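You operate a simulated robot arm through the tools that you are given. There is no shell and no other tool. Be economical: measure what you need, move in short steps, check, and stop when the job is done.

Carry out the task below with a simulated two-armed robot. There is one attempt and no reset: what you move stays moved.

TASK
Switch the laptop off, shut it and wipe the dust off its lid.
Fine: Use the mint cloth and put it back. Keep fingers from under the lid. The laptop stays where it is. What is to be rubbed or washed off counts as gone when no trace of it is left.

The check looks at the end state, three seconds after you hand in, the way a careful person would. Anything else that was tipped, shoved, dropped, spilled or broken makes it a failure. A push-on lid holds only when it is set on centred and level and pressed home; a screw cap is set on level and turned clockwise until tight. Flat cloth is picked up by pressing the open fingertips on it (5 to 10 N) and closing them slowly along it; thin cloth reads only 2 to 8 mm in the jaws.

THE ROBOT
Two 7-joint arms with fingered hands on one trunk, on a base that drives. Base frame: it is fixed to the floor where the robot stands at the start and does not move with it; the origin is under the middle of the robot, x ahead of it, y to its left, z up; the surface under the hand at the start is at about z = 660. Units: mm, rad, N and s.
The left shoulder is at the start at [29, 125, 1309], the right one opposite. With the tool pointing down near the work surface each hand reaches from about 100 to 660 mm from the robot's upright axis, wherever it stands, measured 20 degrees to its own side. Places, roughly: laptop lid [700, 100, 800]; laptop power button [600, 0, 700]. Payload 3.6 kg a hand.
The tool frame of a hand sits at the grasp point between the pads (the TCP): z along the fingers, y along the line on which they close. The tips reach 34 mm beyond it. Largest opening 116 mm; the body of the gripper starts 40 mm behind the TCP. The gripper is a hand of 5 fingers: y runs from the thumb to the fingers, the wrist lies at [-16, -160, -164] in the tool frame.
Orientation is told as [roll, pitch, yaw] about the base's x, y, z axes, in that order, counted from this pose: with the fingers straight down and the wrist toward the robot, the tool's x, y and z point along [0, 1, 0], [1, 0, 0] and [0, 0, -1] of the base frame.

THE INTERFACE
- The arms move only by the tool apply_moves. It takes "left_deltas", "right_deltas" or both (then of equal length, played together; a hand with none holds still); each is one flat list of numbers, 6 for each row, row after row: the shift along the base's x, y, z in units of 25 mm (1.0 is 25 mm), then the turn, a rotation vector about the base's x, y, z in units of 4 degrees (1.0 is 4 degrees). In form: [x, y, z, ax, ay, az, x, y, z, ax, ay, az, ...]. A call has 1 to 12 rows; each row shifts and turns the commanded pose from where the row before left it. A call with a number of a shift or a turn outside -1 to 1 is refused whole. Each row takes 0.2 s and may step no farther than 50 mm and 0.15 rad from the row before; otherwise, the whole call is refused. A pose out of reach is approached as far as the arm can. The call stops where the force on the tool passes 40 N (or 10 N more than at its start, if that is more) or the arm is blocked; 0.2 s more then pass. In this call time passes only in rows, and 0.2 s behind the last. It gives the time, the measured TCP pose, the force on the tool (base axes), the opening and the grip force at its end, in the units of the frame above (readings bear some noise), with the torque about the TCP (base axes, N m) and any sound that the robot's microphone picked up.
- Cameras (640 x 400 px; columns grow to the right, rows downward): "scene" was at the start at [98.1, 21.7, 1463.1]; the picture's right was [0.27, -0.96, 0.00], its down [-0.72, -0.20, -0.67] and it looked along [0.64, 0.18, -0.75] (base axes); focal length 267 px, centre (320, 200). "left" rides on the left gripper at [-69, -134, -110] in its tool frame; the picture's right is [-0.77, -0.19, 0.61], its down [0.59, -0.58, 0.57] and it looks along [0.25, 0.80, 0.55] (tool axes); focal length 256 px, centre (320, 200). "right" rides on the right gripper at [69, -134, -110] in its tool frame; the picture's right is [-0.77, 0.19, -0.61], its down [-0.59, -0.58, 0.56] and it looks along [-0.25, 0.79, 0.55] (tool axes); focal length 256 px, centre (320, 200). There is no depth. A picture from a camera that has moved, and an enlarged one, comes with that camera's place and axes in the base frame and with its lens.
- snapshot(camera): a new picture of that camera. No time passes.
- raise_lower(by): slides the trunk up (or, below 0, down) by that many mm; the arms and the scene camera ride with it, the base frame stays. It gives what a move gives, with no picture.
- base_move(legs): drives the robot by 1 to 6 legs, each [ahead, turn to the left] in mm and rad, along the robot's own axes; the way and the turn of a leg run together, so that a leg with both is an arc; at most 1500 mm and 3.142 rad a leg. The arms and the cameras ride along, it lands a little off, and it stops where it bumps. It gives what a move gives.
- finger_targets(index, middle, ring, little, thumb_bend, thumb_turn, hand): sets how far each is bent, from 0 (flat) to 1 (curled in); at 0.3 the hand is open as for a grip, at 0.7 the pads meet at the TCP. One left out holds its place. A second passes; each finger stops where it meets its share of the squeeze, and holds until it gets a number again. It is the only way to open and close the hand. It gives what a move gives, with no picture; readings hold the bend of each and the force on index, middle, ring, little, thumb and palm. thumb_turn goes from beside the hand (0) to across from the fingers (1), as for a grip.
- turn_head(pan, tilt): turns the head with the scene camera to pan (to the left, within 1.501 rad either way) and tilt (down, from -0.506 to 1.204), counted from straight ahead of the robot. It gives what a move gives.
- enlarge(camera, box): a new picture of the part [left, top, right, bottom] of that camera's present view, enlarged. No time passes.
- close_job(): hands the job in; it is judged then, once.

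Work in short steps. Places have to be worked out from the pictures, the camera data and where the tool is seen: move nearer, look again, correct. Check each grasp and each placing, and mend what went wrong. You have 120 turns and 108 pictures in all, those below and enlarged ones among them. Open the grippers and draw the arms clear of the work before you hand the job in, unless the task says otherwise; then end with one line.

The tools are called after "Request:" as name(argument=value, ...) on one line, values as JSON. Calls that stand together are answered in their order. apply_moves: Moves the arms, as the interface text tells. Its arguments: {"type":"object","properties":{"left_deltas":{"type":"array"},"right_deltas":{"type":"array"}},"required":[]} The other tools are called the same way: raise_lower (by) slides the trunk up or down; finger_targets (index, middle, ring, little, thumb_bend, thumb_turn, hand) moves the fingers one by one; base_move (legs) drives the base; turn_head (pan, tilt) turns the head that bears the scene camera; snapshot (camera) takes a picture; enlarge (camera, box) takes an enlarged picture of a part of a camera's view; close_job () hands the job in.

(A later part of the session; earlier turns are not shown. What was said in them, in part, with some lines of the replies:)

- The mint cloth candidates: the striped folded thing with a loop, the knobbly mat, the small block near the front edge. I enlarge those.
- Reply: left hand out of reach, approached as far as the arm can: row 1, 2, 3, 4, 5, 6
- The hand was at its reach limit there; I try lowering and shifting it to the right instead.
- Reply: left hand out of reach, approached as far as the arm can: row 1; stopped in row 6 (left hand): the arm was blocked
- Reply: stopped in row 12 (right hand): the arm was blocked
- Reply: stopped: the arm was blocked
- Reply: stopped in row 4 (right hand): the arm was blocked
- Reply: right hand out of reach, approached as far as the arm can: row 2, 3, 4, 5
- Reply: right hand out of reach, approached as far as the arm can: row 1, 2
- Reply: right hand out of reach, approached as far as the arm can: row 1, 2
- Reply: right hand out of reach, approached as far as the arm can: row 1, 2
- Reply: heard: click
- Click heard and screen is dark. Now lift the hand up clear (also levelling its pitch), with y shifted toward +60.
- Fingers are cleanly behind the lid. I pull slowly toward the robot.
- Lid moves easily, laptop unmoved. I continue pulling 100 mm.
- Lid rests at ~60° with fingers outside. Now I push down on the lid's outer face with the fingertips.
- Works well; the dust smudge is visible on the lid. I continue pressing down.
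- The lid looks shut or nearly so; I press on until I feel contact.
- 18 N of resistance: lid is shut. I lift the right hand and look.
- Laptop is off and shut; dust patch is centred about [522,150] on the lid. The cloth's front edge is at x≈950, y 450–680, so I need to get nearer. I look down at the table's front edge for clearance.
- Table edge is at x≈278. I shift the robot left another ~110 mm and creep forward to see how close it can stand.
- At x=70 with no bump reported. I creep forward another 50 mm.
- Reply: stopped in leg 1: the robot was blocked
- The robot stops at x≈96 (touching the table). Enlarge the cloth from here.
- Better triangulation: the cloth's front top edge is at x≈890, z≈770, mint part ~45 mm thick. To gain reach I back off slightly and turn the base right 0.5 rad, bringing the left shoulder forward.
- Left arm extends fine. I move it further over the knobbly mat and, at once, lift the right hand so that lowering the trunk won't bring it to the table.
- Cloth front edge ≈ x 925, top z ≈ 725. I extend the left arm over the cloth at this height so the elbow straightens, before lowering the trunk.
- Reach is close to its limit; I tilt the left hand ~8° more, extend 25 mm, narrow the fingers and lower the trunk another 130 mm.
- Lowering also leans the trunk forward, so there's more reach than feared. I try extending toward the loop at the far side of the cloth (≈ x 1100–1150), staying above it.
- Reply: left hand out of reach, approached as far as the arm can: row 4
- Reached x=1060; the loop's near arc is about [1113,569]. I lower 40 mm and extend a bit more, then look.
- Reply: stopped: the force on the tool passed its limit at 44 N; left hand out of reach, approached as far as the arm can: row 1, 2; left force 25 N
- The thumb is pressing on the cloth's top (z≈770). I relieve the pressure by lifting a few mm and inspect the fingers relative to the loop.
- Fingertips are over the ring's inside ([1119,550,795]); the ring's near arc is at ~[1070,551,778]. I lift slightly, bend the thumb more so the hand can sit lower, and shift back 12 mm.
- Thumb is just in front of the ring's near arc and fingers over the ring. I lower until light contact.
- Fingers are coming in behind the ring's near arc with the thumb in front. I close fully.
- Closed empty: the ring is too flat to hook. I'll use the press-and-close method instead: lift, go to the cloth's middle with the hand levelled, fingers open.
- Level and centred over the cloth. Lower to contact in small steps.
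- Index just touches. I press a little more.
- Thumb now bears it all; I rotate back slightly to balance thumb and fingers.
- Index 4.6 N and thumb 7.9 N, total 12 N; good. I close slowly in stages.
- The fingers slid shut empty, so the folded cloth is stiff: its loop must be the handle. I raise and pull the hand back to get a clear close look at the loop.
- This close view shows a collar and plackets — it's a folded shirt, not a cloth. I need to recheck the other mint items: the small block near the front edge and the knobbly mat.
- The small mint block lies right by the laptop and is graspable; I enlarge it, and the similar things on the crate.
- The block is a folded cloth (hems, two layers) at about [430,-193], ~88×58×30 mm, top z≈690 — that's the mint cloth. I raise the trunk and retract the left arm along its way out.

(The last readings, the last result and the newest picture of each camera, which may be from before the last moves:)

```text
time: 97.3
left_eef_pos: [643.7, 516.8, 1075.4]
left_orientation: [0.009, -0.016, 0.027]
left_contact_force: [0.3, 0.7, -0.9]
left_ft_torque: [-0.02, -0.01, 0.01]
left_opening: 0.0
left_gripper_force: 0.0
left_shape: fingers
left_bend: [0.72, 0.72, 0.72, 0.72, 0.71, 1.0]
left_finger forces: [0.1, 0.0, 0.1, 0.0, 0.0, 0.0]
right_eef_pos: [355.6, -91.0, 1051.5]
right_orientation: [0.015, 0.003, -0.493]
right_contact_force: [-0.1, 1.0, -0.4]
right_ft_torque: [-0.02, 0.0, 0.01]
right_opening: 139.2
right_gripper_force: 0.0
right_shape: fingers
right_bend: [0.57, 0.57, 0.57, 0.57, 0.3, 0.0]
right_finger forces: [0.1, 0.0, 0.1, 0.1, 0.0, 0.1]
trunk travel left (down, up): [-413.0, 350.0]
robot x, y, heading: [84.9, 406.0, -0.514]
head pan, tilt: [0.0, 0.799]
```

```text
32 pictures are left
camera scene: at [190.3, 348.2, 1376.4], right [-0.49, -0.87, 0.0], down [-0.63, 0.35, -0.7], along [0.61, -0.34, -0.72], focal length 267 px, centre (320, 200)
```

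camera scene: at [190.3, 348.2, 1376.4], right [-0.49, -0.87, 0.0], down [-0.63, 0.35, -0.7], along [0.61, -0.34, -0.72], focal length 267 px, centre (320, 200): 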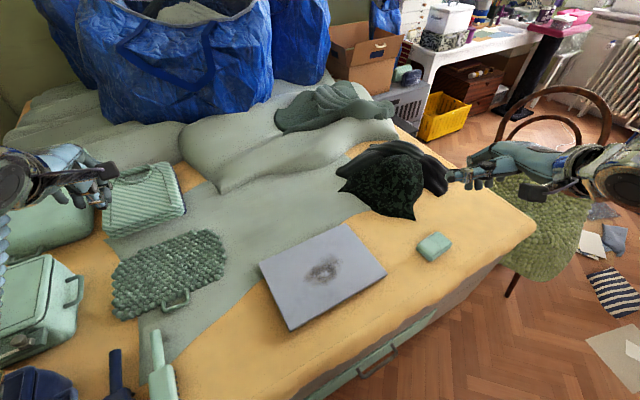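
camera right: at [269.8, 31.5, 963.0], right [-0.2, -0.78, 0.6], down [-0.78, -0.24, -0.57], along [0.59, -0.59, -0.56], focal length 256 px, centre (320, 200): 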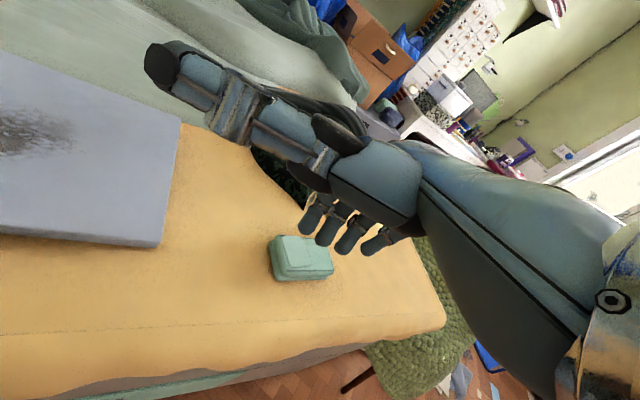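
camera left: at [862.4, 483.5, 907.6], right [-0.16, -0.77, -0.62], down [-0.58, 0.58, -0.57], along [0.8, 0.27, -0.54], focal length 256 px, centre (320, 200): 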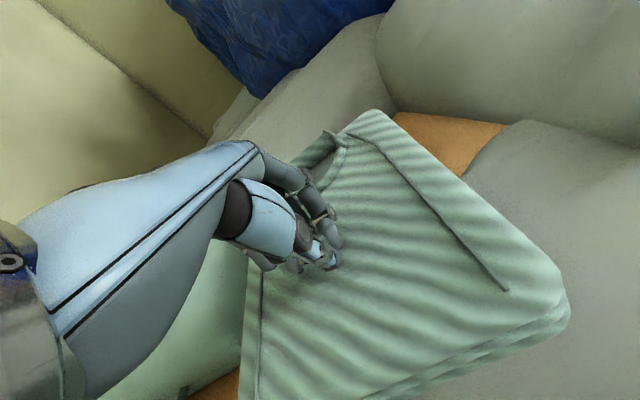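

Scene is intact. I drive the robot right: back off, face right, drive ~430 mm along the table, face the table again.

Request:
base_move(legs=[[-80, 0], [0, -1.06], [430, 0], [0, 1.574]])

Request:
turn_head(pan=-0.3, tilt=0.9)

Request:
snapshot(camera="scene")

```text
time: 107.0
left_eef_pos: [446.2, 398.5, 1074.7]
left_orientation: [0.009, -0.017, 0.569]
left_contact_force: [-0.4, 0.7, 0.3]
left_ft_torque: [0.02, 0.01, 0.0]
left_opening: 0.0
left_gripper_force: 0.0
left_shape: fingers
left_bend: [0.72, 0.72, 0.72, 0.72, 0.71, 1.0]
left_finger forces: [0.0, 0.0, 0.1, 0.0, 0.0, 0.1]
right_eef_pos: [511.4, -273.2, 1050.9]
right_orientation: [0.016, 0.005, 0.048]
right_contact_force: [-0.3, 0.3, 0.8]
right_ft_torque: [-0.04, 0.02, 0.01]
right_opening: 139.3
right_gripper_force: 0.0
right_shape: fingers
right_bend: [0.57, 0.57, 0.57, 0.57, 0.3, 0.0]
right_finger forces: [0.0, 0.1, 0.1, 0.0, 0.1, 0.1]
trunk travel left (down, up): [-413.0, 350.0]
robot x, y, heading: [22.0, 12.0, 0.028]
head pan, tilt: [0.0, 0.799]
```

```text
time: 107.8
left_eef_pos: [447.3, 398.7, 1075.1]
left_orientation: [0.009, -0.019, 0.57]
left_contact_force: [-0.7, -0.2, 0.9]
left_ft_torque: [-0.01, 0.02, 0.0]
left_opening: 0.0
left_gripper_force: 0.0
left_shape: fingers
left_bend: [0.72, 0.72, 0.72, 0.72, 0.71, 1.0]
left_finger forces: [0.0, 0.0, 0.0, 0.1, 0.0, 0.0]
right_eef_pos: [513.1, -272.0, 1050.9]
right_orientation: [0.014, 0.004, 0.047]
right_contact_force: [0.5, 0.1, 0.2]
right_ft_torque: [-0.01, -0.01, -0.03]
right_opening: 139.3
right_gripper_force: 0.1
right_shape: fingers
right_bend: [0.57, 0.57, 0.57, 0.57, 0.3, 0.0]
right_finger forces: [0.1, 0.0, 0.0, 0.1, 0.0, 0.1]
trunk travel left (down, up): [-413.0, 350.0]
robot x, y, heading: [22.8, 16.5, 0.031]
head pan, tilt: [-0.3, 0.901]
```

```text
31 pictures are left
camera scene: at [136.5, -5.1, 1368.5], right [-0.27, -0.96, 0.0], down [-0.76, 0.21, -0.62], along [0.6, -0.17, -0.78], focal length 267 px, centre (320, 200)
```

scene: 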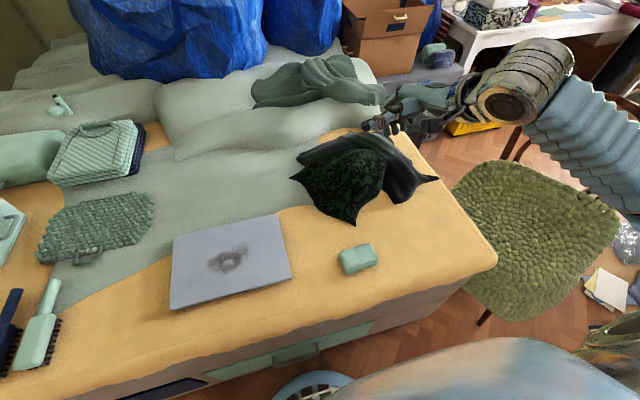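

Landed well at [23,16]. Cloth centre is [431,-196]. I open the right hand for a grip and bring it above the cloth.

Request:
finger_targets(hand="right", index=0.3, middle=0.3, ring=0.3, little=0.3, thumb_bend=0.3, thumb_turn=1)

Request:
apply_moves(right_deltas=[-0.33, 0.3, -1, 0, 0, 0, -0.33, 0.3, -1, 0, 0, 0, -0.33, 0.3, -1, 0, 0, 0, -0.33, 0.3, -1, 0, 0, 0, -0.33, 0.3, -1, 0, 0, 0, -0.33, 0.3, -1, 0, 0, 0, -0.33, 0.3, -1, 0, 0, 0, -0.33, 0.3, -1, 0, 0, 0, -0.33, 0.3, -1, 0, 0, 0, -0.33, 0.34, -1, 0, 0, 0.4])

Request:
snapshot(camera="right")

Request:
enlarge(camera="scene", box=[300, 190, 440, 300])

```text
time: 108.8
left_eef_pos: [447.7, 398.0, 1076.2]
left_orientation: [0.009, -0.015, 0.569]
left_contact_force: [1.1, 0.6, -0.1]
left_ft_torque: [0.03, 0.04, 0.0]
left_opening: 0.0
left_gripper_force: 0.2
left_shape: fingers
left_bend: [0.72, 0.72, 0.72, 0.72, 0.71, 1.0]
left_finger forces: [0.0, 0.0, 0.0, 0.1, 0.0, 0.0]
right_eef_pos: [510.2, -271.4, 1050.8]
right_orientation: [0.016, 0.004, 0.046]
right_contact_force: [0.2, -0.7, -0.3]
right_ft_torque: [-0.04, -0.01, 0.0]
right_opening: 117.4
right_gripper_force: 0.1
right_shape: fingers
right_bend: [0.3, 0.3, 0.3, 0.3, 0.3, 0.97]
right_finger forces: [0.1, 0.0, 0.0, 0.0, 0.0, 0.1]
trunk travel left (down, up): [-413.0, 350.0]
robot x, y, heading: [25.0, 12.5, 0.036]
head pan, tilt: [-0.3, 0.901]
```

```text
time: 111.0
left_eef_pos: [446.2, 398.8, 1076.4]
left_orientation: [0.007, -0.019, 0.568]
left_contact_force: [-0.1, 0.1, -0.4]
left_ft_torque: [0.01, 0.02, -0.01]
left_opening: 0.1
left_gripper_force: 0.0
left_shape: fingers
left_bend: [0.72, 0.72, 0.72, 0.72, 0.71, 1.0]
left_finger forces: [0.0, 0.1, 0.0, 0.0, 0.1, 0.0]
right_eef_pos: [431.0, -194.2, 800.6]
right_orientation: [0.016, 0.004, 0.075]
right_contact_force: [-0.4, -0.1, -0.4]
right_ft_torque: [-0.01, -0.01, -0.02]
right_opening: 117.8
right_gripper_force: 0.0
right_shape: fingers
right_bend: [0.3, 0.3, 0.3, 0.3, 0.3, 0.97]
right_finger forces: [0.1, 0.0, 0.1, 0.0, 0.1, 0.0]
trunk travel left (down, up): [-413.0, 350.0]
robot x, y, heading: [23.5, 12.9, 0.033]
head pan, tilt: [-0.3, 0.901]
```

```text
30 pictures are left
camera right: at [292.1, -138.3, 912.7], right [0.25, -0.76, 0.6], down [-0.53, -0.62, -0.57], along [0.81, -0.18, -0.56], focal length 256 px, centre (320, 200)
```

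right: 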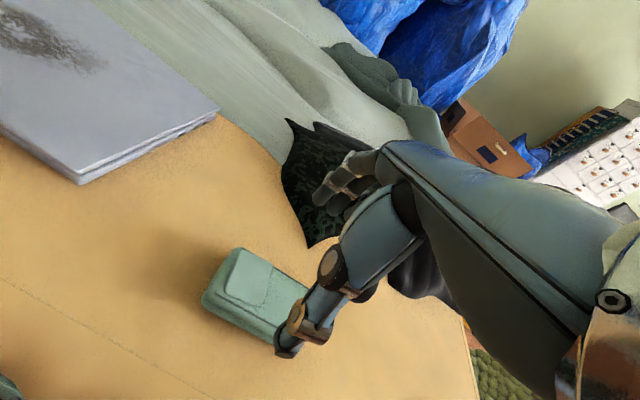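

```text
3.64 times, centred on (370, 245) of scene
camera zoom: at [136.3, -4.9, 1368.5], right [-0.27, -0.96, 0.0], down [-0.76, 0.21, -0.62], along [0.6, -0.17, -0.78], focal length 972 px, centre (138, 36)
```

zoom: 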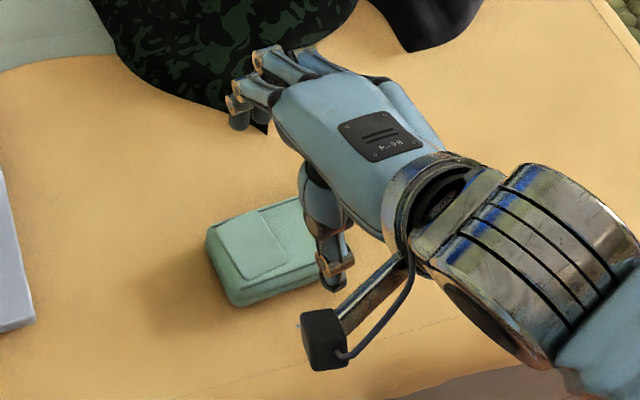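

Hand is centred over the cloth; fingers clear of the camo fabric. I lower to grip height (TCP z≈704).

Request:
apply_moves(right_deltas=[0.05, 0, -1, 0, 0, 0, 0.05, 0, -1, 0, 0, 0, 0, 0, -0.9, 0, 0, 0, 0, 0, -0.6, 0, 0, 0, 0, 0, -0.35, 0, 0, 0])

Request:
snapshot(camera="right")

```text
time: 112.2
left_eef_pos: [446.1, 397.8, 1076.3]
left_orientation: [0.008, -0.018, 0.57]
left_contact_force: [-0.4, -0.3, 0.1]
left_ft_torque: [0.01, 0.01, -0.02]
left_opening: 0.0
left_gripper_force: 0.2
left_shape: fingers
left_bend: [0.72, 0.72, 0.72, 0.72, 0.71, 1.0]
left_finger forces: [0.0, 0.1, 0.0, 0.0, 0.0, 0.0]
right_eef_pos: [432.8, -197.1, 704.2]
right_orientation: [0.017, 0.0, 0.075]
right_contact_force: [0.2, -0.1, -0.7]
right_ft_torque: [0.02, 0.0, -0.04]
right_opening: 117.4
right_gripper_force: 0.0
right_shape: fingers
right_bend: [0.3, 0.3, 0.3, 0.3, 0.3, 0.97]
right_finger forces: [0.0, 0.1, 0.0, 0.0, 0.1, 0.0]
trunk travel left (down, up): [-413.0, 350.0]
robot x, y, heading: [27.6, 18.3, 0.037]
head pan, tilt: [-0.3, 0.901]
```

```text
28 pictures are left
camera right: at [294.7, -139.4, 816.9], right [0.25, -0.76, 0.6], down [-0.53, -0.62, -0.57], along [0.81, -0.18, -0.56], focal length 256 px, centre (320, 200)
```

right: 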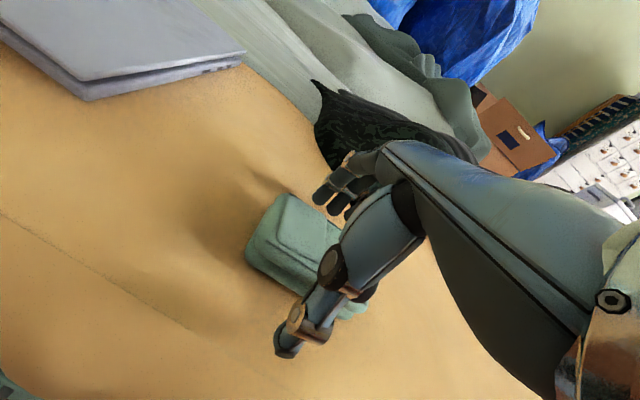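

Thumb in front, fingers behind the cloth. I close the hand on it.

Request:
finger_targets(hand="right", index=0.6, middle=0.6, ring=0.6, little=0.6, thumb_bend=0.6)

Request:
snapshot(camera="right")

```text
time: 113.2
left_eef_pos: [447.1, 398.7, 1075.1]
left_orientation: [0.01, -0.018, 0.568]
left_contact_force: [-0.9, 0.4, 0.1]
left_ft_torque: [0.0, 0.02, 0.02]
left_opening: 0.1
left_gripper_force: 0.1
left_shape: fingers
left_bend: [0.72, 0.72, 0.72, 0.72, 0.71, 1.0]
left_finger forces: [0.0, 0.0, 0.1, 0.0, 0.0, 0.0]
right_eef_pos: [432.0, -196.1, 704.4]
right_orientation: [0.016, 0.003, 0.075]
right_contact_force: [0.8, 0.0, 1.1]
right_ft_torque: [0.0, 0.04, 0.0]
right_opening: 59.4
right_gripper_force: 30.2
right_shape: fingers
right_bend: [0.54, 0.53, 0.54, 0.59, 0.5, 0.99]
right_finger forces: [9.3, 8.2, 7.0, 4.8, 30.2, 0.0]
trunk travel left (down, up): [-413.0, 350.0]
robot x, y, heading: [20.2, 14.2, 0.033]
head pan, tilt: [-0.3, 0.901]
```

```text
27 pictures are left
camera right: at [294.8, -139.4, 817.1], right [0.25, -0.76, 0.6], down [-0.53, -0.62, -0.57], along [0.81, -0.18, -0.56], focal length 256 px, centre (320, 200)
```

right: 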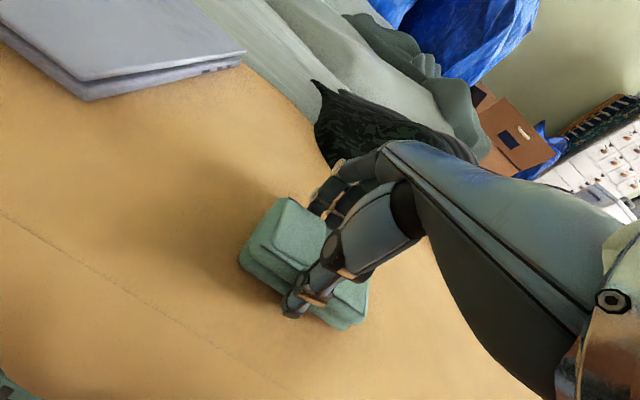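

Firm grip (59 mm, 30 N). I note the place: TCP [432,-196.5,704], yaw 0.075. Lift and drive left to bring the lid within the right arm's range.

Request:
apply_moves(right_deltas=[0, 0, 0.6, 0, 0, 0, 0, 0, 1, 0, 0, 0, 0, 0, 1, 0, 0, 0, 0, 0, 1, 0, 0, 0, 0, 0, 1, 0, 0, 0, 0, 0, 1, 0, 0, 0, 0, 0, 1, 0, 0, 0, 0, 0, 1, 0, 0, 0])

Request:
raise_lower(by=140)

Request:
base_move(legs=[[0, -0.63], [-600, 0], [0, 0.6], [490, 0]])

Request:
turn_head(pan=-0.2, tilt=0.85)

Request:
snapshot(camera="scene")

```text
time: 115.0
left_eef_pos: [447.2, 398.2, 1075.3]
left_orientation: [0.009, -0.018, 0.568]
left_contact_force: [1.1, -0.2, 0.2]
left_ft_torque: [0.01, -0.04, -0.01]
left_opening: 0.0
left_gripper_force: 0.2
left_shape: fingers
left_bend: [0.72, 0.72, 0.72, 0.72, 0.71, 1.0]
left_finger forces: [0.0, 0.0, 0.0, 0.0, 0.0, 0.0]
right_eef_pos: [430.3, -196.8, 897.6]
right_orientation: [0.015, 0.005, 0.077]
right_contact_force: [0.3, -0.5, -0.6]
right_ft_torque: [-0.03, -0.03, -0.01]
right_opening: 59.5
right_gripper_force: 29.3
right_shape: fingers
right_bend: [0.54, 0.53, 0.55, 0.59, 0.5, 0.99]
right_finger forces: [9.2, 8.1, 6.7, 4.2, 29.4, 0.1]
trunk travel left (down, up): [-413.0, 350.0]
robot x, y, heading: [23.1, 13.5, 0.032]
head pan, tilt: [-0.3, 0.901]
```

```text
time: 116.7
left_eef_pos: [446.8, 398.1, 1214.7]
left_orientation: [0.01, -0.017, 0.569]
left_contact_force: [0.2, -0.5, -0.3]
left_ft_torque: [0.02, 0.05, -0.02]
left_opening: 0.1
left_gripper_force: 0.0
left_shape: fingers
left_bend: [0.72, 0.72, 0.72, 0.72, 0.71, 1.0]
left_finger forces: [0.0, 0.1, 0.0, 0.0, 0.0, 0.1]
right_eef_pos: [430.9, -196.5, 1034.2]
right_orientation: [0.015, 0.004, 0.076]
right_contact_force: [0.4, 0.1, -0.9]
right_ft_torque: [0.01, 0.0, 0.02]
right_opening: 59.3
right_gripper_force: 28.2
right_shape: fingers
right_bend: [0.54, 0.53, 0.55, 0.59, 0.5, 0.99]
right_finger forces: [9.3, 8.2, 6.7, 4.2, 29.3, 0.1]
trunk travel left (down, up): [-553.0, 210.0]
robot x, y, heading: [20.3, 14.0, 0.028]
head pan, tilt: [-0.3, 0.901]
```

```text
time: 125.9
left_eef_pos: [450.2, 720.0, 1215.2]
left_orientation: [0.009, -0.017, 0.537]
left_contact_force: [0.8, 0.6, 0.4]
left_ft_torque: [-0.02, 0.0, 0.02]
left_opening: 0.0
left_gripper_force: 0.0
left_shape: fingers
left_bend: [0.72, 0.72, 0.72, 0.72, 0.71, 1.0]
left_finger forces: [0.0, 0.0, 0.1, 0.0, 0.0, 0.1]
right_eef_pos: [415.2, 126.1, 1034.2]
right_orientation: [0.016, 0.003, 0.044]
right_contact_force: [-0.6, 0.6, -0.7]
right_ft_torque: [-0.01, -0.01, -0.01]
right_opening: 59.2
right_gripper_force: 28.3
right_shape: fingers
right_bend: [0.54, 0.54, 0.55, 0.59, 0.5, 0.99]
right_finger forces: [9.1, 8.1, 6.8, 3.9, 28.6, 0.0]
trunk travel left (down, up): [-553.0, 210.0]
robot x, y, heading: [14.3, 349.4, -0.001]
head pan, tilt: [-0.3, 0.901]
```

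```text
time: 126.6
left_eef_pos: [449.8, 720.5, 1215.1]
left_orientation: [0.01, -0.018, 0.538]
left_contact_force: [0.0, 0.1, -0.6]
left_ft_torque: [0.01, -0.01, 0.03]
left_opening: 0.0
left_gripper_force: 0.0
left_shape: fingers
left_bend: [0.72, 0.72, 0.72, 0.72, 0.71, 1.0]
left_finger forces: [0.0, 0.0, 0.0, 0.1, 0.0, 0.1]
right_eef_pos: [415.4, 125.2, 1034.3]
right_orientation: [0.015, 0.004, 0.044]
right_contact_force: [-0.9, 0.4, 0.0]
right_ft_torque: [0.0, 0.01, 0.0]
right_opening: 59.2
right_gripper_force: 27.9
right_shape: fingers
right_bend: [0.54, 0.54, 0.55, 0.59, 0.5, 0.99]
right_finger forces: [9.1, 8.0, 6.7, 3.9, 28.6, 0.0]
trunk travel left (down, up): [-553.0, 210.0]
robot x, y, heading: [15.1, 348.1, -0.002]
head pan, tilt: [-0.201, 0.85]
```

```text
26 pictures are left
camera scene: at [109.1, 332.7, 1513.3], right [-0.2, -0.98, 0.0], down [-0.74, 0.15, -0.66], along [0.65, -0.13, -0.75], focal length 267 px, centre (320, 200)
```

scene: 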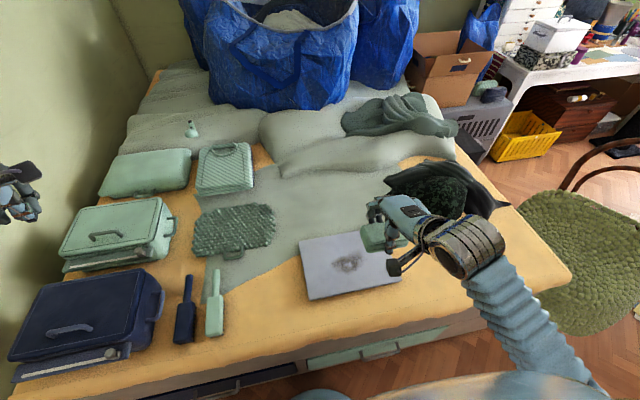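

Cloth held; dust centre ≈ [520,153]. I lower the trunk and bring the cloth above the near-right part of the dust.

Request:
raise_lower(by=-140)

Request:
apply_moves(right_deltas=[0.4, -0.1, -1, 0, 0, 0, 0.4, -0.1, -1, 0, 0, 0, 0.4, -0.1, -1, 0, 0, 0, 0.4, -0.1, -1, 0, 0, 0, 0.2, 0, -1, 0, 0, 0])

Request:
enlarge(camera="scene", box=[280, 210, 440, 320])

```text
time: 128.2
left_eef_pos: [450.1, 720.4, 1077.0]
left_orientation: [0.009, -0.018, 0.538]
left_contact_force: [-0.4, 0.6, -0.5]
left_ft_torque: [-0.02, -0.01, 0.01]
left_opening: 0.0
left_gripper_force: 0.1
left_shape: fingers
left_bend: [0.72, 0.72, 0.72, 0.72, 0.71, 1.0]
left_finger forces: [0.0, 0.1, 0.0, 0.0, 0.0, 0.1]
right_eef_pos: [416.7, 126.0, 895.8]
right_orientation: [0.016, 0.001, 0.044]
right_contact_force: [0.5, 0.6, -0.7]
right_ft_torque: [0.01, -0.01, -0.02]
right_opening: 59.2
right_gripper_force: 28.2
right_shape: fingers
right_bend: [0.54, 0.54, 0.55, 0.59, 0.5, 0.99]
right_finger forces: [9.1, 8.0, 6.7, 3.9, 28.6, 0.1]
trunk travel left (down, up): [-413.0, 350.0]
robot x, y, heading: [16.8, 349.6, -0.006]
head pan, tilt: [-0.201, 0.85]
```

```text
time: 129.4
left_eef_pos: [450.6, 719.2, 1076.2]
left_orientation: [0.01, -0.018, 0.537]
left_contact_force: [-0.6, -0.4, 0.0]
left_ft_torque: [0.01, -0.02, -0.02]
left_opening: 0.1
left_gripper_force: 0.1
left_shape: fingers
left_bend: [0.72, 0.72, 0.72, 0.72, 0.71, 1.0]
left_finger forces: [0.1, 0.1, 0.0, 0.0, 0.0, 0.0]
right_eef_pos: [462.1, 116.7, 770.9]
right_orientation: [0.014, 0.0, 0.042]
right_contact_force: [0.6, 0.5, 0.5]
right_ft_torque: [0.04, 0.0, 0.0]
right_opening: 59.1
right_gripper_force: 27.9
right_shape: fingers
right_bend: [0.54, 0.54, 0.55, 0.59, 0.5, 0.99]
right_finger forces: [9.2, 8.0, 6.7, 3.4, 28.4, 0.0]
trunk travel left (down, up): [-413.0, 350.0]
robot x, y, heading: [18.2, 349.5, -0.001]
head pan, tilt: [-0.201, 0.85]
```

```text
3.64 times, centred on (360, 265) of scene
camera zoom: at [131.9, 332.7, 1372.3], right [-0.2, -0.98, 0.0], down [-0.74, 0.15, -0.66], along [0.65, -0.13, -0.75], focal length 972 px, centre (174, -36)
```

zoom: 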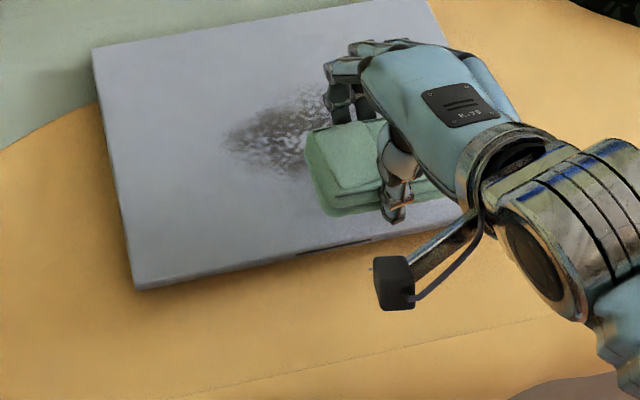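

Cloth is poised just at the near-right of the dust. Lower to contact.

Request:
apply_moves(right_deltas=[0, 0, -0.7, 0, 0, 0, 0, 0, -0.4, 0, 0, 0, 0, 0, -0.2, 0, 0, 0, 0, 0, -0.2, 0, 0, 0])

```text
time: 130.4
left_eef_pos: [448.4, 719.4, 1075.2]
left_orientation: [0.01, -0.018, 0.537]
left_contact_force: [-0.2, -0.2, -0.2]
left_ft_torque: [-0.02, -0.03, 0.01]
left_opening: 0.0
left_gripper_force: 0.1
left_shape: fingers
left_bend: [0.72, 0.72, 0.72, 0.72, 0.71, 1.0]
left_finger forces: [0.0, 0.0, 0.1, 0.0, 0.1, 0.1]
right_eef_pos: [460.7, 115.0, 732.1]
right_orientation: [0.017, 0.004, 0.044]
right_contact_force: [0.3, -0.6, -1.7]
right_ft_torque: [-0.02, -0.02, 0.03]
right_opening: 59.1
right_gripper_force: 28.1
right_shape: fingers
right_bend: [0.54, 0.54, 0.55, 0.59, 0.5, 0.99]
right_finger forces: [9.2, 8.0, 6.6, 3.3, 28.2, 0.0]
trunk travel left (down, up): [-413.0, 350.0]
robot x, y, heading: [17.9, 344.5, -0.0]
head pan, tilt: [-0.201, 0.85]
```

No contact yet; a few mm more.

Request:
apply_moves(right_deltas=[0, 0, -0.12, 0, 0, 0, 0, 0, -0.12, 0, 0, 0])

```text
time: 131.0
left_eef_pos: [448.9, 719.6, 1076.0]
left_orientation: [0.01, -0.018, 0.539]
left_contact_force: [0.6, 0.3, 0.2]
left_ft_torque: [-0.03, -0.01, 0.0]
left_opening: 0.0
left_gripper_force: 0.2
left_shape: fingers
left_bend: [0.72, 0.72, 0.72, 0.72, 0.71, 1.0]
left_finger forces: [0.0, 0.0, 0.0, 0.0, 0.1, 0.0]
right_eef_pos: [461.0, 115.9, 728.6]
right_orientation: [0.016, -0.001, 0.042]
right_contact_force: [-3.0, -0.5, 11.3]
right_ft_torque: [-0.1, 0.2, -0.03]
right_opening: 59.0
right_gripper_force: 29.7
right_shape: fingers
right_bend: [0.54, 0.54, 0.55, 0.59, 0.5, 0.99]
right_finger forces: [8.9, 7.7, 6.4, 4.2, 31.9, 0.0]
trunk travel left (down, up): [-413.0, 350.0]
robot x, y, heading: [19.7, 345.9, -0.003]
head pan, tilt: [-0.201, 0.85]
```

11 N contact. I wipe a first stroke away from the robot and back, easing the pressure slightly.

Request:
apply_moves(right_deltas=[0.8, 0, 0.04, 0, 0, 0, 0.8, 0, 0, 0, 0, 0, 0.8, 0, 0, 0, 0, 0, 0.8, 0, 0, 0, 0, 0, 0.8, 0, 0, 0, 0, 0, 0.8, 0, 0, 0, 0, 0, 0, 0.8, 0, 0, 0, 0, -0.8, 0.2, 0, 0, 0, 0, -0.8, 0, 0, 0, 0, 0, -0.8, 0, 0, 0, 0, 0, -0.8, 0, 0, 0, 0, 0, -0.8, 0, 0, 0, 0, 0])

Request:
enlarge(camera="scene", box=[280, 210, 440, 320])

```text
time: 133.6
left_eef_pos: [450.3, 720.3, 1075.5]
left_orientation: [0.009, -0.018, 0.537]
left_contact_force: [0.4, -0.1, -1.0]
left_ft_torque: [0.0, 0.03, -0.02]
left_opening: 0.0
left_gripper_force: 0.0
left_shape: fingers
left_bend: [0.72, 0.72, 0.72, 0.72, 0.71, 1.0]
left_finger forces: [0.0, 0.0, 0.0, 0.0, 0.0, 0.1]
right_eef_pos: [480.3, 140.4, 728.5]
right_orientation: [0.016, -0.005, 0.044]
right_contact_force: [6.8, -0.1, 22.1]
right_ft_torque: [-0.2, -0.05, 0.05]
right_opening: 58.8
right_gripper_force: 33.7
right_shape: fingers
right_bend: [0.55, 0.53, 0.55, 0.59, 0.51, 0.99]
right_finger forces: [11.1, 9.7, 8.3, 6.1, 31.7, 0.0]
trunk travel left (down, up): [-413.0, 350.0]
robot x, y, heading: [19.4, 345.7, -0.003]
head pan, tilt: [-0.201, 0.85]
```

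```text
3.64 times, centred on (360, 265) of scene
camera zoom: at [130.6, 333.6, 1372.6], right [-0.2, -0.98, 0.0], down [-0.74, 0.15, -0.66], along [0.65, -0.13, -0.75], focal length 972 px, centre (174, -36)
```

zoom: 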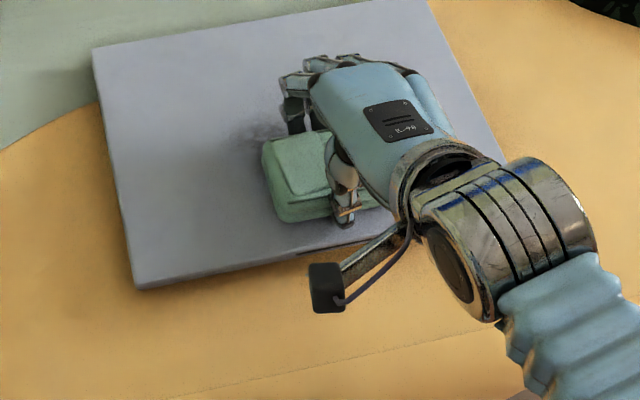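

Dust comes off where wiped and the laptop stays put. Continue further left, easing the pressure a bit.

Request:
apply_moves(right_deltas=[-0.7, 0, 0.06, 0, 0, 0, 0, 0.9, 0, 0, 0, 0, 0.9, 0, 0, 0, 0, 0, 0.9, 0, 0, 0, 0, 0, 0.9, 0, 0, 0, 0, 0, 0.9, 0, 0, 0, 0, 0, 0.9, 0, 0, 0, 0, 0, 0.5, 0, 0, 0, 0, 0, 0, 0.9, 0, 0, 0, 0, -0.9, 0, 0, 0, 0, 0, -0.9, 0, 0, 0, 0, 0, -0.9, 0, 0, 0, 0, 0])

Request:
enlarge(camera="scene", box=[280, 210, 440, 320])

```text
time: 136.2
left_eef_pos: [449.3, 720.5, 1075.0]
left_orientation: [0.008, -0.02, 0.538]
left_contact_force: [-0.4, -0.2, 0.6]
left_ft_torque: [-0.03, 0.0, 0.02]
left_opening: 0.0
left_gripper_force: 0.1
left_shape: fingers
left_bend: [0.72, 0.72, 0.72, 0.72, 0.71, 1.0]
left_finger forces: [0.1, 0.0, 0.1, 0.0, 0.0, 0.0]
right_eef_pos: [519.5, 186.7, 728.1]
right_orientation: [0.016, 0.002, 0.043]
right_contact_force: [0.6, -0.3, 5.2]
right_ft_torque: [-0.1, -0.14, 0.0]
right_opening: 59.2
right_gripper_force: 29.7
right_shape: fingers
right_bend: [0.55, 0.54, 0.56, 0.59, 0.5, 0.99]
right_finger forces: [9.6, 8.1, 6.9, 4.5, 30.1, 0.0]
trunk travel left (down, up): [-413.0, 350.0]
robot x, y, heading: [12.7, 347.8, 0.002]
head pan, tilt: [-0.201, 0.85]
```

```text
3.64 times, centred on (360, 265) of scene
camera zoom: at [131.2, 332.8, 1372.4], right [-0.2, -0.98, 0.0], down [-0.74, 0.15, -0.66], along [0.65, -0.13, -0.75], focal length 972 px, centre (174, -36)
```

zoom: 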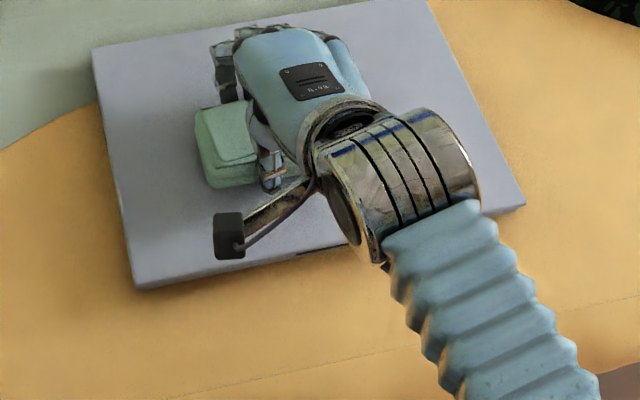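

Continue with the left margin and the far side.

Request:
apply_moves(right_deltas=[-0.9, 0, -0.05, 0, 0, 0, -0.9, 0, 0, 0, 0, 0, 0, 0.9, 0, 0, 0, 0, 0.9, 0, 0, 0, 0, 0, 0.9, 0, 0, 0, 0, 0, 0.9, 0, 0, 0, 0, 0, 0.9, 0, 0, 0, 0, 0, 0.6, 0, 0, 0, 0, 0, 0, -1, 0, 0, 0, 0, 0, -1, 0, 0, 0, 0, 0, -1, 0, 0, 0, 0, 0, -1, 0, 0, 0, 0])

Request:
enlarge(camera="scene", box=[280, 210, 440, 320])

```text
time: 138.8
left_eef_pos: [449.4, 721.1, 1075.8]
left_orientation: [0.006, -0.017, 0.538]
left_contact_force: [-0.4, 0.3, 0.5]
left_ft_torque: [-0.03, 0.01, -0.01]
left_opening: 0.1
left_gripper_force: 0.0
left_shape: fingers
left_bend: [0.72, 0.72, 0.72, 0.72, 0.71, 1.0]
left_finger forces: [0.1, 0.0, 0.0, 0.0, 0.1, 0.0]
right_eef_pos: [579.0, 110.1, 728.9]
right_orientation: [0.016, -0.003, 0.045]
right_contact_force: [1.2, 6.5, 20.2]
right_ft_torque: [-0.03, 0.06, -0.02]
right_opening: 59.4
right_gripper_force: 31.9
right_shape: fingers
right_bend: [0.55, 0.54, 0.56, 0.59, 0.51, 0.98]
right_finger forces: [10.7, 8.7, 6.8, 4.3, 32.9, 0.1]
trunk travel left (down, up): [-413.0, 350.0]
robot x, y, heading: [15.3, 345.9, -0.001]
head pan, tilt: [-0.201, 0.85]
```

```text
3.64 times, centred on (360, 265) of scene
camera zoom: at [129.8, 334.4, 1372.7], right [-0.2, -0.98, 0.0], down [-0.74, 0.15, -0.66], along [0.65, -0.13, -0.75], focal length 972 px, centre (174, -36)
```

zoom: 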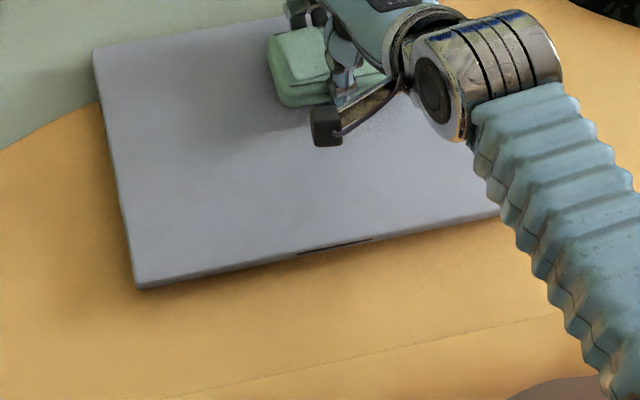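

Lid looks clean so far; I add cross strokes over the middle for certainty.

Request:
apply_moves(right_deltas=[-1, 0, 0.04, 0, 0, 0, 0, 1, 0, 0, 0, 0, 0, 1, 0, 0, 0, 0, 0, 1, 0, 0, 0, 0, 0, 0.9, 0, 0, 0, 0, -1, 0, 0, 0, 0, 0, 0, -1, 0, 0, 0, 0, 0, -1, 0, 0, 0, 0, 0, -1, 0, 0, 0, 0, 0, -0.9, 0, 0, 0, 0, -1, 0, 0, 0, 0, 0, -0.8, 0.5, 0, 0, 0, 0])

Request:
apply_moves(right_deltas=[0, 1, 0, 0, 0, 0, 0, 1, 0, 0, 0, 0, 0, 0.9, 0, 0, 0, 0, 0, 0, 1, 0, 0, 0, 0, -1, 1, 0, 0, 0, 0, -1, 1, 0, 0, 0, 0, -1, 1, 0, 0, 0, 0, -1, 1, 0, 0, 0, -1, -0.3, 1, 0, 0, 0, -1, 0, 1, 0, 0, 0])

Request:
enlarge(camera="scene", box=[280, 210, 440, 320])

```text
time: 141.4
left_eef_pos: [449.3, 718.4, 1074.7]
left_orientation: [0.01, -0.018, 0.54]
left_contact_force: [0.3, -0.3, -0.1]
left_ft_torque: [-0.03, 0.02, -0.01]
left_opening: 0.1
left_gripper_force: 0.0
left_shape: fingers
left_bend: [0.72, 0.72, 0.72, 0.72, 0.71, 1.0]
left_finger forces: [0.0, 0.0, 0.0, 0.0, 0.0, 0.0]
right_eef_pos: [484.9, 120.7, 730.5]
right_orientation: [0.015, 0.004, 0.044]
right_contact_force: [0.4, 0.4, 0.6]
right_ft_torque: [-0.06, -0.05, 0.01]
right_opening: 59.4
right_gripper_force: 30.2
right_shape: fingers
right_bend: [0.55, 0.54, 0.55, 0.59, 0.51, 0.99]
right_finger forces: [10.1, 8.3, 6.9, 3.8, 30.5, 0.0]
trunk travel left (down, up): [-413.0, 350.0]
robot x, y, heading: [16.9, 351.0, -0.001]
head pan, tilt: [-0.201, 0.85]
```

```text
time: 143.6
left_eef_pos: [449.9, 718.6, 1075.3]
left_orientation: [0.01, -0.017, 0.537]
left_contact_force: [-0.2, -0.5, 0.0]
left_ft_torque: [0.01, 0.01, 0.01]
left_opening: 0.1
left_gripper_force: 0.1
left_shape: fingers
left_bend: [0.72, 0.72, 0.72, 0.72, 0.71, 1.0]
left_finger forces: [0.1, 0.0, 0.0, 0.0, 0.0, 0.0]
right_eef_pos: [435.8, 85.5, 903.0]
right_orientation: [0.017, 0.002, 0.044]
right_contact_force: [0.4, 0.3, -0.1]
right_ft_torque: [-0.01, 0.01, 0.01]
right_opening: 59.2
right_gripper_force: 28.2
right_shape: fingers
right_bend: [0.55, 0.54, 0.55, 0.59, 0.51, 0.99]
right_finger forces: [10.1, 8.2, 6.8, 2.9, 29.4, 0.0]
trunk travel left (down, up): [-413.0, 350.0]
robot x, y, heading: [19.7, 346.1, -0.002]
head pan, tilt: [-0.201, 0.85]
```

```text
3.64 times, centred on (360, 265) of scene
camera zoom: at [131.4, 332.7, 1372.4], right [-0.2, -0.98, 0.0], down [-0.74, 0.15, -0.66], along [0.65, -0.13, -0.75], focal length 972 px, centre (174, -36)
```

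zoom: 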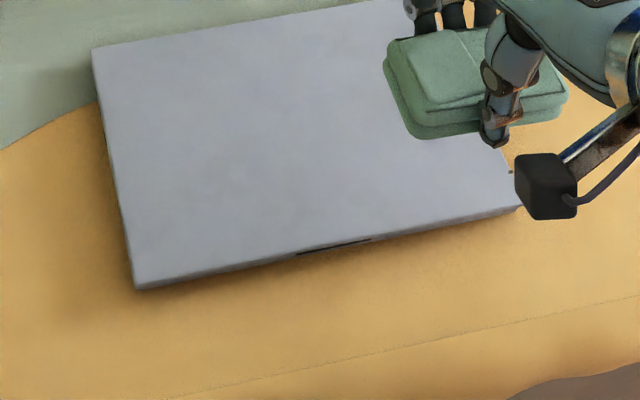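

Lid is clean in view and the laptop unmoved. Now drive back right to put the cloth back: raise, face right, drive 333 mm, face the table.

Request:
raise_lower(by=140)

Request:
base_move(legs=[[0, -1.57], [333, 0], [0, 1.603]])

Request:
turn_head(pan=-0.1, tilt=0.9)

Request:
snapshot(camera="scene")

```text
time: 145.3
left_eef_pos: [449.1, 719.9, 1215.6]
left_orientation: [0.009, -0.015, 0.537]
left_contact_force: [-0.3, 0.5, 0.3]
left_ft_torque: [0.01, 0.01, 0.02]
left_opening: 0.0
left_gripper_force: 0.1
left_shape: fingers
left_bend: [0.72, 0.72, 0.72, 0.72, 0.71, 1.0]
left_finger forces: [0.0, 0.0, 0.0, 0.0, 0.0, 0.1]
right_eef_pos: [435.8, 86.5, 1042.3]
right_orientation: [0.016, 0.004, 0.044]
right_contact_force: [0.5, 0.5, -0.1]
right_ft_torque: [0.01, 0.05, 0.06]
right_opening: 59.2
right_gripper_force: 28.9
right_shape: fingers
right_bend: [0.55, 0.54, 0.55, 0.59, 0.51, 0.99]
right_finger forces: [10.1, 8.1, 6.7, 2.9, 29.3, 0.1]
trunk travel left (down, up): [-553.0, 210.0]
robot x, y, heading: [18.4, 345.1, 0.002]
head pan, tilt: [-0.201, 0.85]
```

```text
time: 155.2
left_eef_pos: [432.2, 412.6, 1216.1]
left_orientation: [0.009, -0.017, 0.617]
left_contact_force: [0.5, -0.3, 1.0]
left_ft_torque: [0.0, -0.02, -0.02]
left_opening: 0.1
left_gripper_force: 0.1
left_shape: fingers
left_bend: [0.72, 0.72, 0.72, 0.72, 0.71, 1.0]
left_finger forces: [0.1, 0.0, 0.1, 0.0, 0.1, 0.1]
right_eef_pos: [469.2, -220.0, 1043.0]
right_orientation: [0.015, 0.005, 0.121]
right_contact_force: [0.3, 0.2, 0.0]
right_ft_torque: [-0.01, 0.01, 0.01]
right_opening: 58.9
right_gripper_force: 26.1
right_shape: fingers
right_bend: [0.55, 0.54, 0.55, 0.59, 0.51, 0.99]
right_finger forces: [9.2, 7.7, 6.3, 2.6, 26.5, 0.0]
trunk travel left (down, up): [-553.0, 210.0]
robot x, y, heading: [27.2, 8.0, 0.072]
head pan, tilt: [-0.201, 0.85]
```

```text
time: 155.8
left_eef_pos: [432.8, 412.5, 1215.7]
left_orientation: [0.008, -0.018, 0.618]
left_contact_force: [-0.3, 0.1, 0.7]
left_ft_torque: [-0.02, -0.03, 0.04]
left_opening: 0.0
left_gripper_force: 0.0
left_shape: fingers
left_bend: [0.72, 0.72, 0.72, 0.72, 0.71, 1.0]
left_finger forces: [0.0, 0.0, 0.0, 0.0, 0.1, 0.0]
right_eef_pos: [468.0, -220.2, 1043.9]
right_orientation: [0.017, 0.003, 0.122]
right_contact_force: [0.1, -0.2, -0.1]
right_ft_torque: [-0.01, -0.02, -0.01]
right_opening: 58.7
right_gripper_force: 26.3
right_shape: fingers
right_bend: [0.55, 0.54, 0.55, 0.59, 0.51, 0.99]
right_finger forces: [9.3, 7.7, 6.3, 2.6, 26.6, 0.1]
trunk travel left (down, up): [-553.0, 210.0]
robot x, y, heading: [29.1, 10.4, 0.077]
head pan, tilt: [-0.099, 0.901]
```

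```text
20 pictures are left
camera scene: at [121.6, 8.3, 1509.4], right [-0.02, -1.0, 0.0], down [-0.78, 0.02, -0.62], along [0.62, -0.01, -0.78], focal length 267 px, centre (320, 200)
```

scene: 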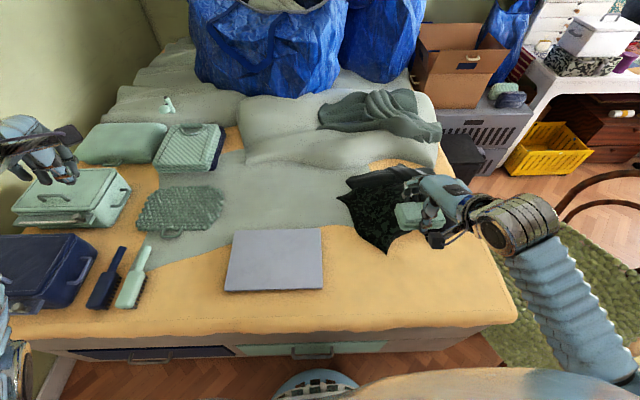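

Lid is clean; now return the cloth to [432,-196.5], yaw 0.075.

Request:
raise_lower(by=-140)

Request:
apply_moves(right_deltas=[-0.5, 0.3, -1, 0, 0, -0.2, -0.5, 0.3, -1, 0, 0, -0.2, -0.45, 0.35, -1, 0, 0, -0.26, 0, 0, -1, 0, 0, 0, 0, 0, -1, 0, 0, 0, 0, 0, -1, 0, 0, 0, 0, 0, -0.8, 0, 0, 0])

```text
time: 157.5
left_eef_pos: [432.4, 413.5, 1074.8]
left_orientation: [0.008, -0.017, 0.616]
left_contact_force: [-0.1, -0.3, -0.2]
left_ft_torque: [0.0, 0.04, 0.0]
left_opening: 0.1
left_gripper_force: 0.1
left_shape: fingers
left_bend: [0.72, 0.72, 0.72, 0.72, 0.71, 1.0]
left_finger forces: [0.1, 0.0, 0.1, 0.0, 0.0, 0.0]
right_eef_pos: [469.5, -220.3, 903.2]
right_orientation: [0.016, 0.0, 0.123]
right_contact_force: [0.0, 0.1, -0.6]
right_ft_torque: [0.0, -0.02, -0.01]
right_opening: 59.1
right_gripper_force: 26.4
right_shape: fingers
right_bend: [0.55, 0.54, 0.55, 0.59, 0.51, 0.99]
right_finger forces: [9.2, 7.7, 6.3, 2.6, 26.6, 0.0]
trunk travel left (down, up): [-413.0, 350.0]
robot x, y, heading: [30.2, 6.6, 0.076]
head pan, tilt: [-0.099, 0.901]
```

```text
time: 159.1
left_eef_pos: [432.5, 412.4, 1075.0]
left_orientation: [0.009, -0.018, 0.617]
left_contact_force: [-0.4, -0.3, 0.1]
left_ft_torque: [-0.01, 0.02, -0.04]
left_opening: 0.1
left_gripper_force: 0.0
left_shape: fingers
left_bend: [0.72, 0.72, 0.72, 0.72, 0.71, 1.0]
left_finger forces: [0.0, 0.0, 0.1, 0.0, 0.1, 0.0]
right_eef_pos: [433.2, -196.2, 733.1]
right_orientation: [0.014, 0.002, 0.077]
right_contact_force: [-0.5, -0.6, -0.3]
right_ft_torque: [0.01, 0.02, 0.02]
right_opening: 58.9
right_gripper_force: 25.9
right_shape: fingers
right_bend: [0.55, 0.54, 0.55, 0.59, 0.51, 0.99]
right_finger forces: [9.2, 7.7, 6.3, 2.3, 26.4, 0.0]
trunk travel left (down, up): [-413.0, 350.0]
robot x, y, heading: [35.0, 10.2, 0.076]
head pan, tilt: [-0.099, 0.901]
```

Right over the spot; lower gently to the table.

Request:
apply_moves(right_deltas=[0, 0, -0.5, 0, 0, 0, 0, 0, -0.4, 0, 0, 0, 0, 0, -0.15, 0, 0, 0, 0, 0, -0.1, 0, 0, 0])

Request:
snapshot(camera="right")

```text
time: 160.1
left_eef_pos: [431.8, 412.9, 1076.0]
left_orientation: [0.008, -0.018, 0.618]
left_contact_force: [-0.2, -0.5, -0.5]
left_ft_torque: [-0.01, -0.02, 0.0]
left_opening: 0.1
left_gripper_force: 0.1
left_shape: fingers
left_bend: [0.72, 0.72, 0.72, 0.72, 0.71, 1.0]
left_finger forces: [0.0, 0.0, 0.1, 0.0, 0.0, 0.0]
right_eef_pos: [433.9, -196.2, 706.3]
right_orientation: [0.016, 0.001, 0.076]
right_contact_force: [-0.2, 0.6, 2.5]
right_ft_torque: [-0.17, -0.1, 0.0]
right_opening: 58.8
right_gripper_force: 27.0
right_shape: fingers
right_bend: [0.55, 0.54, 0.55, 0.59, 0.51, 0.99]
right_finger forces: [9.1, 7.6, 6.1, 4.2, 27.0, 0.0]
trunk travel left (down, up): [-413.0, 350.0]
robot x, y, heading: [28.7, 8.0, 0.078]
head pan, tilt: [-0.099, 0.901]
```

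```text
19 pictures are left
camera right: at [295.3, -139.4, 817.6], right [0.25, -0.76, 0.6], down [-0.53, -0.62, -0.57], along [0.81, -0.18, -0.56], focal length 256 px, centre (320, 200)
```

right: 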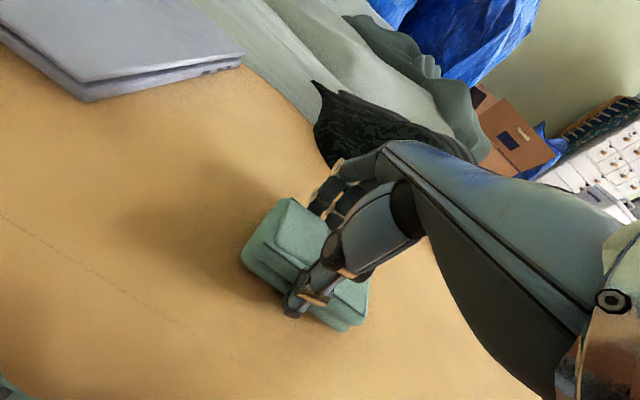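

Touching the table (2.5 N) at the same spot as before. I release gently and then lift.

Request:
finger_targets(hand="right", index=0.3, middle=0.3, ring=0.3, little=0.3, thumb_bend=0.3)

Request:
apply_moves(right_deltas=[0, 0, 0.6, 0, 0, 0, 0, 0, 1, 0, 0, 0, 0, 0, 1, 0, 0, 0, 0, 0, 1, 0, 0, 0, 0, 0, 1, 0, 0, 0, 0, -0.5, 1, 0, 0, 0, 0, -0.5, 1, 0, 0, 0, 0, -0.5, 1, 0, 0, 0, 0, -0.5, 1, 0, 0, 0, 0, -0.5, 1, 0, 0, 0])

Request:
raise_lower(by=90)

Request:
snapshot(camera="scene")

Request:
enlarge(camera="scene", box=[210, 215, 430, 320])

```text
time: 161.1
left_eef_pos: [432.6, 412.9, 1075.2]
left_orientation: [0.009, -0.017, 0.617]
left_contact_force: [0.3, -1.2, 0.0]
left_ft_torque: [0.01, 0.01, 0.01]
left_opening: 0.0
left_gripper_force: 0.1
left_shape: fingers
left_bend: [0.72, 0.72, 0.72, 0.72, 0.71, 1.0]
left_finger forces: [0.0, 0.0, 0.0, 0.1, 0.0, 0.0]
right_eef_pos: [433.4, -196.8, 705.7]
right_orientation: [0.016, 0.005, 0.076]
right_contact_force: [-0.3, 0.4, -0.4]
right_ft_torque: [-0.01, 0.0, -0.03]
right_opening: 117.5
right_gripper_force: 0.0
right_shape: fingers
right_bend: [0.3, 0.3, 0.3, 0.3, 0.3, 0.97]
right_finger forces: [0.0, 0.0, 0.0, 0.1, 0.0, 0.0]
trunk travel left (down, up): [-413.0, 350.0]
robot x, y, heading: [31.9, 8.7, 0.08]
head pan, tilt: [-0.099, 0.901]
```

```text
time: 163.3
left_eef_pos: [433.3, 411.8, 1075.5]
left_orientation: [0.008, -0.017, 0.615]
left_contact_force: [0.1, 0.8, -0.2]
left_ft_torque: [0.01, 0.01, 0.01]
left_opening: 0.0
left_gripper_force: 0.0
left_shape: fingers
left_bend: [0.72, 0.72, 0.72, 0.72, 0.71, 1.0]
left_finger forces: [0.0, 0.1, 0.1, 0.0, 0.0, 0.0]
right_eef_pos: [431.8, -258.8, 945.5]
right_orientation: [0.016, 0.002, 0.076]
right_contact_force: [0.0, -0.3, -0.6]
right_ft_torque: [-0.01, 0.03, 0.01]
right_opening: 117.5
right_gripper_force: 0.0
right_shape: fingers
right_bend: [0.3, 0.3, 0.3, 0.3, 0.3, 0.97]
right_finger forces: [0.0, 0.0, 0.0, 0.0, 0.0, 0.0]
trunk travel left (down, up): [-413.0, 350.0]
robot x, y, heading: [28.0, 3.8, 0.077]
head pan, tilt: [-0.099, 0.901]
```

```text
time: 164.6
left_eef_pos: [433.8, 412.9, 1164.7]
left_orientation: [0.009, -0.015, 0.617]
left_contact_force: [-0.2, 0.2, -0.2]
left_ft_torque: [0.02, -0.01, -0.01]
left_opening: 0.0
left_gripper_force: 0.0
left_shape: fingers
left_bend: [0.72, 0.72, 0.72, 0.72, 0.71, 1.0]
left_finger forces: [0.0, 0.1, 0.0, 0.0, 0.0, 0.0]
right_eef_pos: [433.5, -259.0, 1034.8]
right_orientation: [0.017, 0.003, 0.074]
right_contact_force: [0.5, 0.3, -0.5]
right_ft_torque: [-0.02, -0.01, -0.02]
right_opening: 117.6
right_gripper_force: 0.0
right_shape: fingers
right_bend: [0.3, 0.3, 0.3, 0.3, 0.3, 0.97]
right_finger forces: [0.1, 0.1, 0.0, 0.1, 0.1, 0.0]
trunk travel left (down, up): [-503.0, 260.0]
robot x, y, heading: [30.1, 8.3, 0.079]
head pan, tilt: [-0.099, 0.901]
```

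```text
18 pictures are left
camera scene: at [127.2, 8.8, 1459.0], right [-0.02, -1.0, 0.0], down [-0.78, 0.02, -0.62], along [0.62, -0.01, -0.78], focal length 267 px, centre (320, 200)
```

scene: 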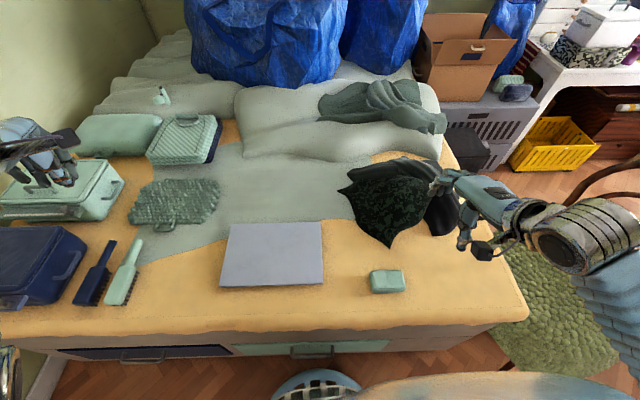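

```text
2.91 times, centred on (320, 268) of scene
camera zoom: at [127.2, 8.8, 1459.0], right [-0.02, -1.0, 0.0], down [-0.78, 0.02, -0.62], along [0.62, -0.01, -0.78], focal length 778 px, centre (320, 4)
```

zoom: 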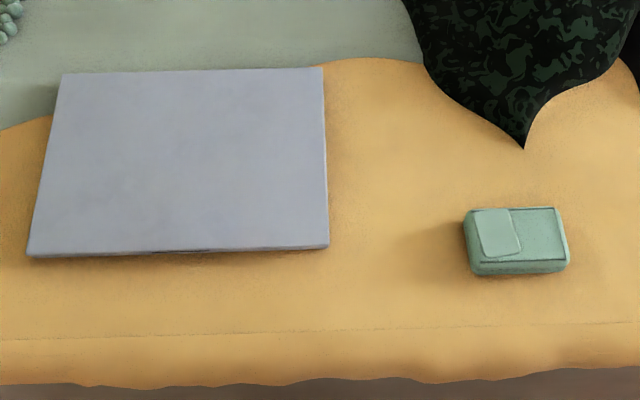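

All looks in order. A close look at the lid for faint traces, and at the shirt I pressed earlier.

Request:
enlarge(camera="scene", box=[215, 215, 330, 290])

Request:
enlarge(camera="scene", box=[130, 90, 240, 180])

Request:
finger_targets(hand="left", index=0.3, middle=0.3, ring=0.3, little=0.3, thumb_bend=0.3)

```text
5.33 times, centred on (272, 252) of scene
camera zoom: at [127.2, 8.8, 1459.0], right [-0.02, -1.0, 0.0], down [-0.78, 0.02, -0.62], along [0.62, -0.01, -0.78], focal length 1426 px, centre (573, -80)
```

zoom: 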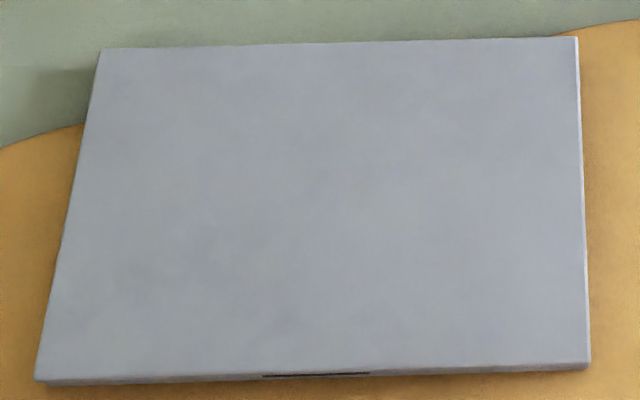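

```text
4.44 times, centred on (185, 135) of scene
camera zoom: at [127.2, 8.8, 1459.0], right [-0.02, -1.0, 0.0], down [-0.78, 0.02, -0.62], along [0.62, -0.01, -0.78], focal length 1188 px, centre (920, 489)
```

zoom: 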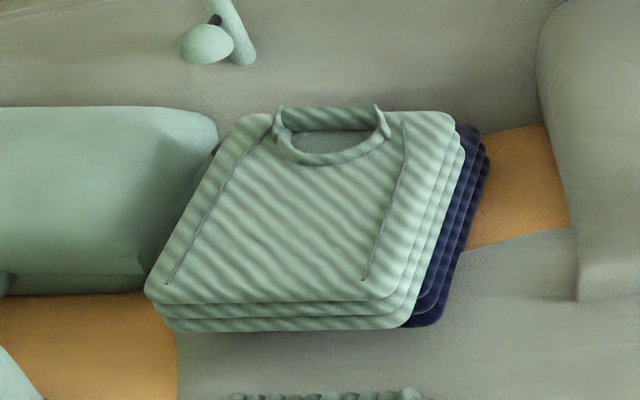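

```text
time: 165.6
left_eef_pos: [433.3, 412.6, 1165.6]
left_orientation: [0.009, -0.018, 0.615]
left_contact_force: [-1.0, 0.6, -0.5]
left_ft_torque: [-0.01, 0.0, -0.02]
left_opening: 117.5
left_gripper_force: 0.0
left_shape: fingers
left_bend: [0.3, 0.3, 0.3, 0.3, 0.3, 0.97]
left_finger forces: [0.1, 0.1, 0.1, 0.0, 0.1, 0.1]
right_eef_pos: [432.5, -258.6, 1035.5]
right_orientation: [0.017, 0.003, 0.076]
right_contact_force: [1.1, -0.5, 0.3]
right_ft_torque: [-0.01, 0.0, -0.03]
right_opening: 117.5
right_gripper_force: 0.1
right_shape: fingers
right_bend: [0.3, 0.3, 0.3, 0.3, 0.3, 0.97]
right_finger forces: [0.1, 0.0, 0.0, 0.0, 0.1, 0.0]
trunk travel left (down, up): [-503.0, 260.0]
robot x, y, heading: [32.2, 9.0, 0.076]
head pan, tilt: [-0.099, 0.901]
```

The lid is shut and spotless, the cloth is back in place and the other items look unmoved. Both hands are open and clear, so I hand in.

Request:
close_job()

```text
The job is handed in.
```

The laptop is switched off and shut, and its lid is wiped clean with no dust left in the close-up. The mint cloth is back where it lay. The laptop looks unmoved. Before finding the cloth I mistook the folded striped shirt for it and pressed on it; it still looks in place on the navy one.
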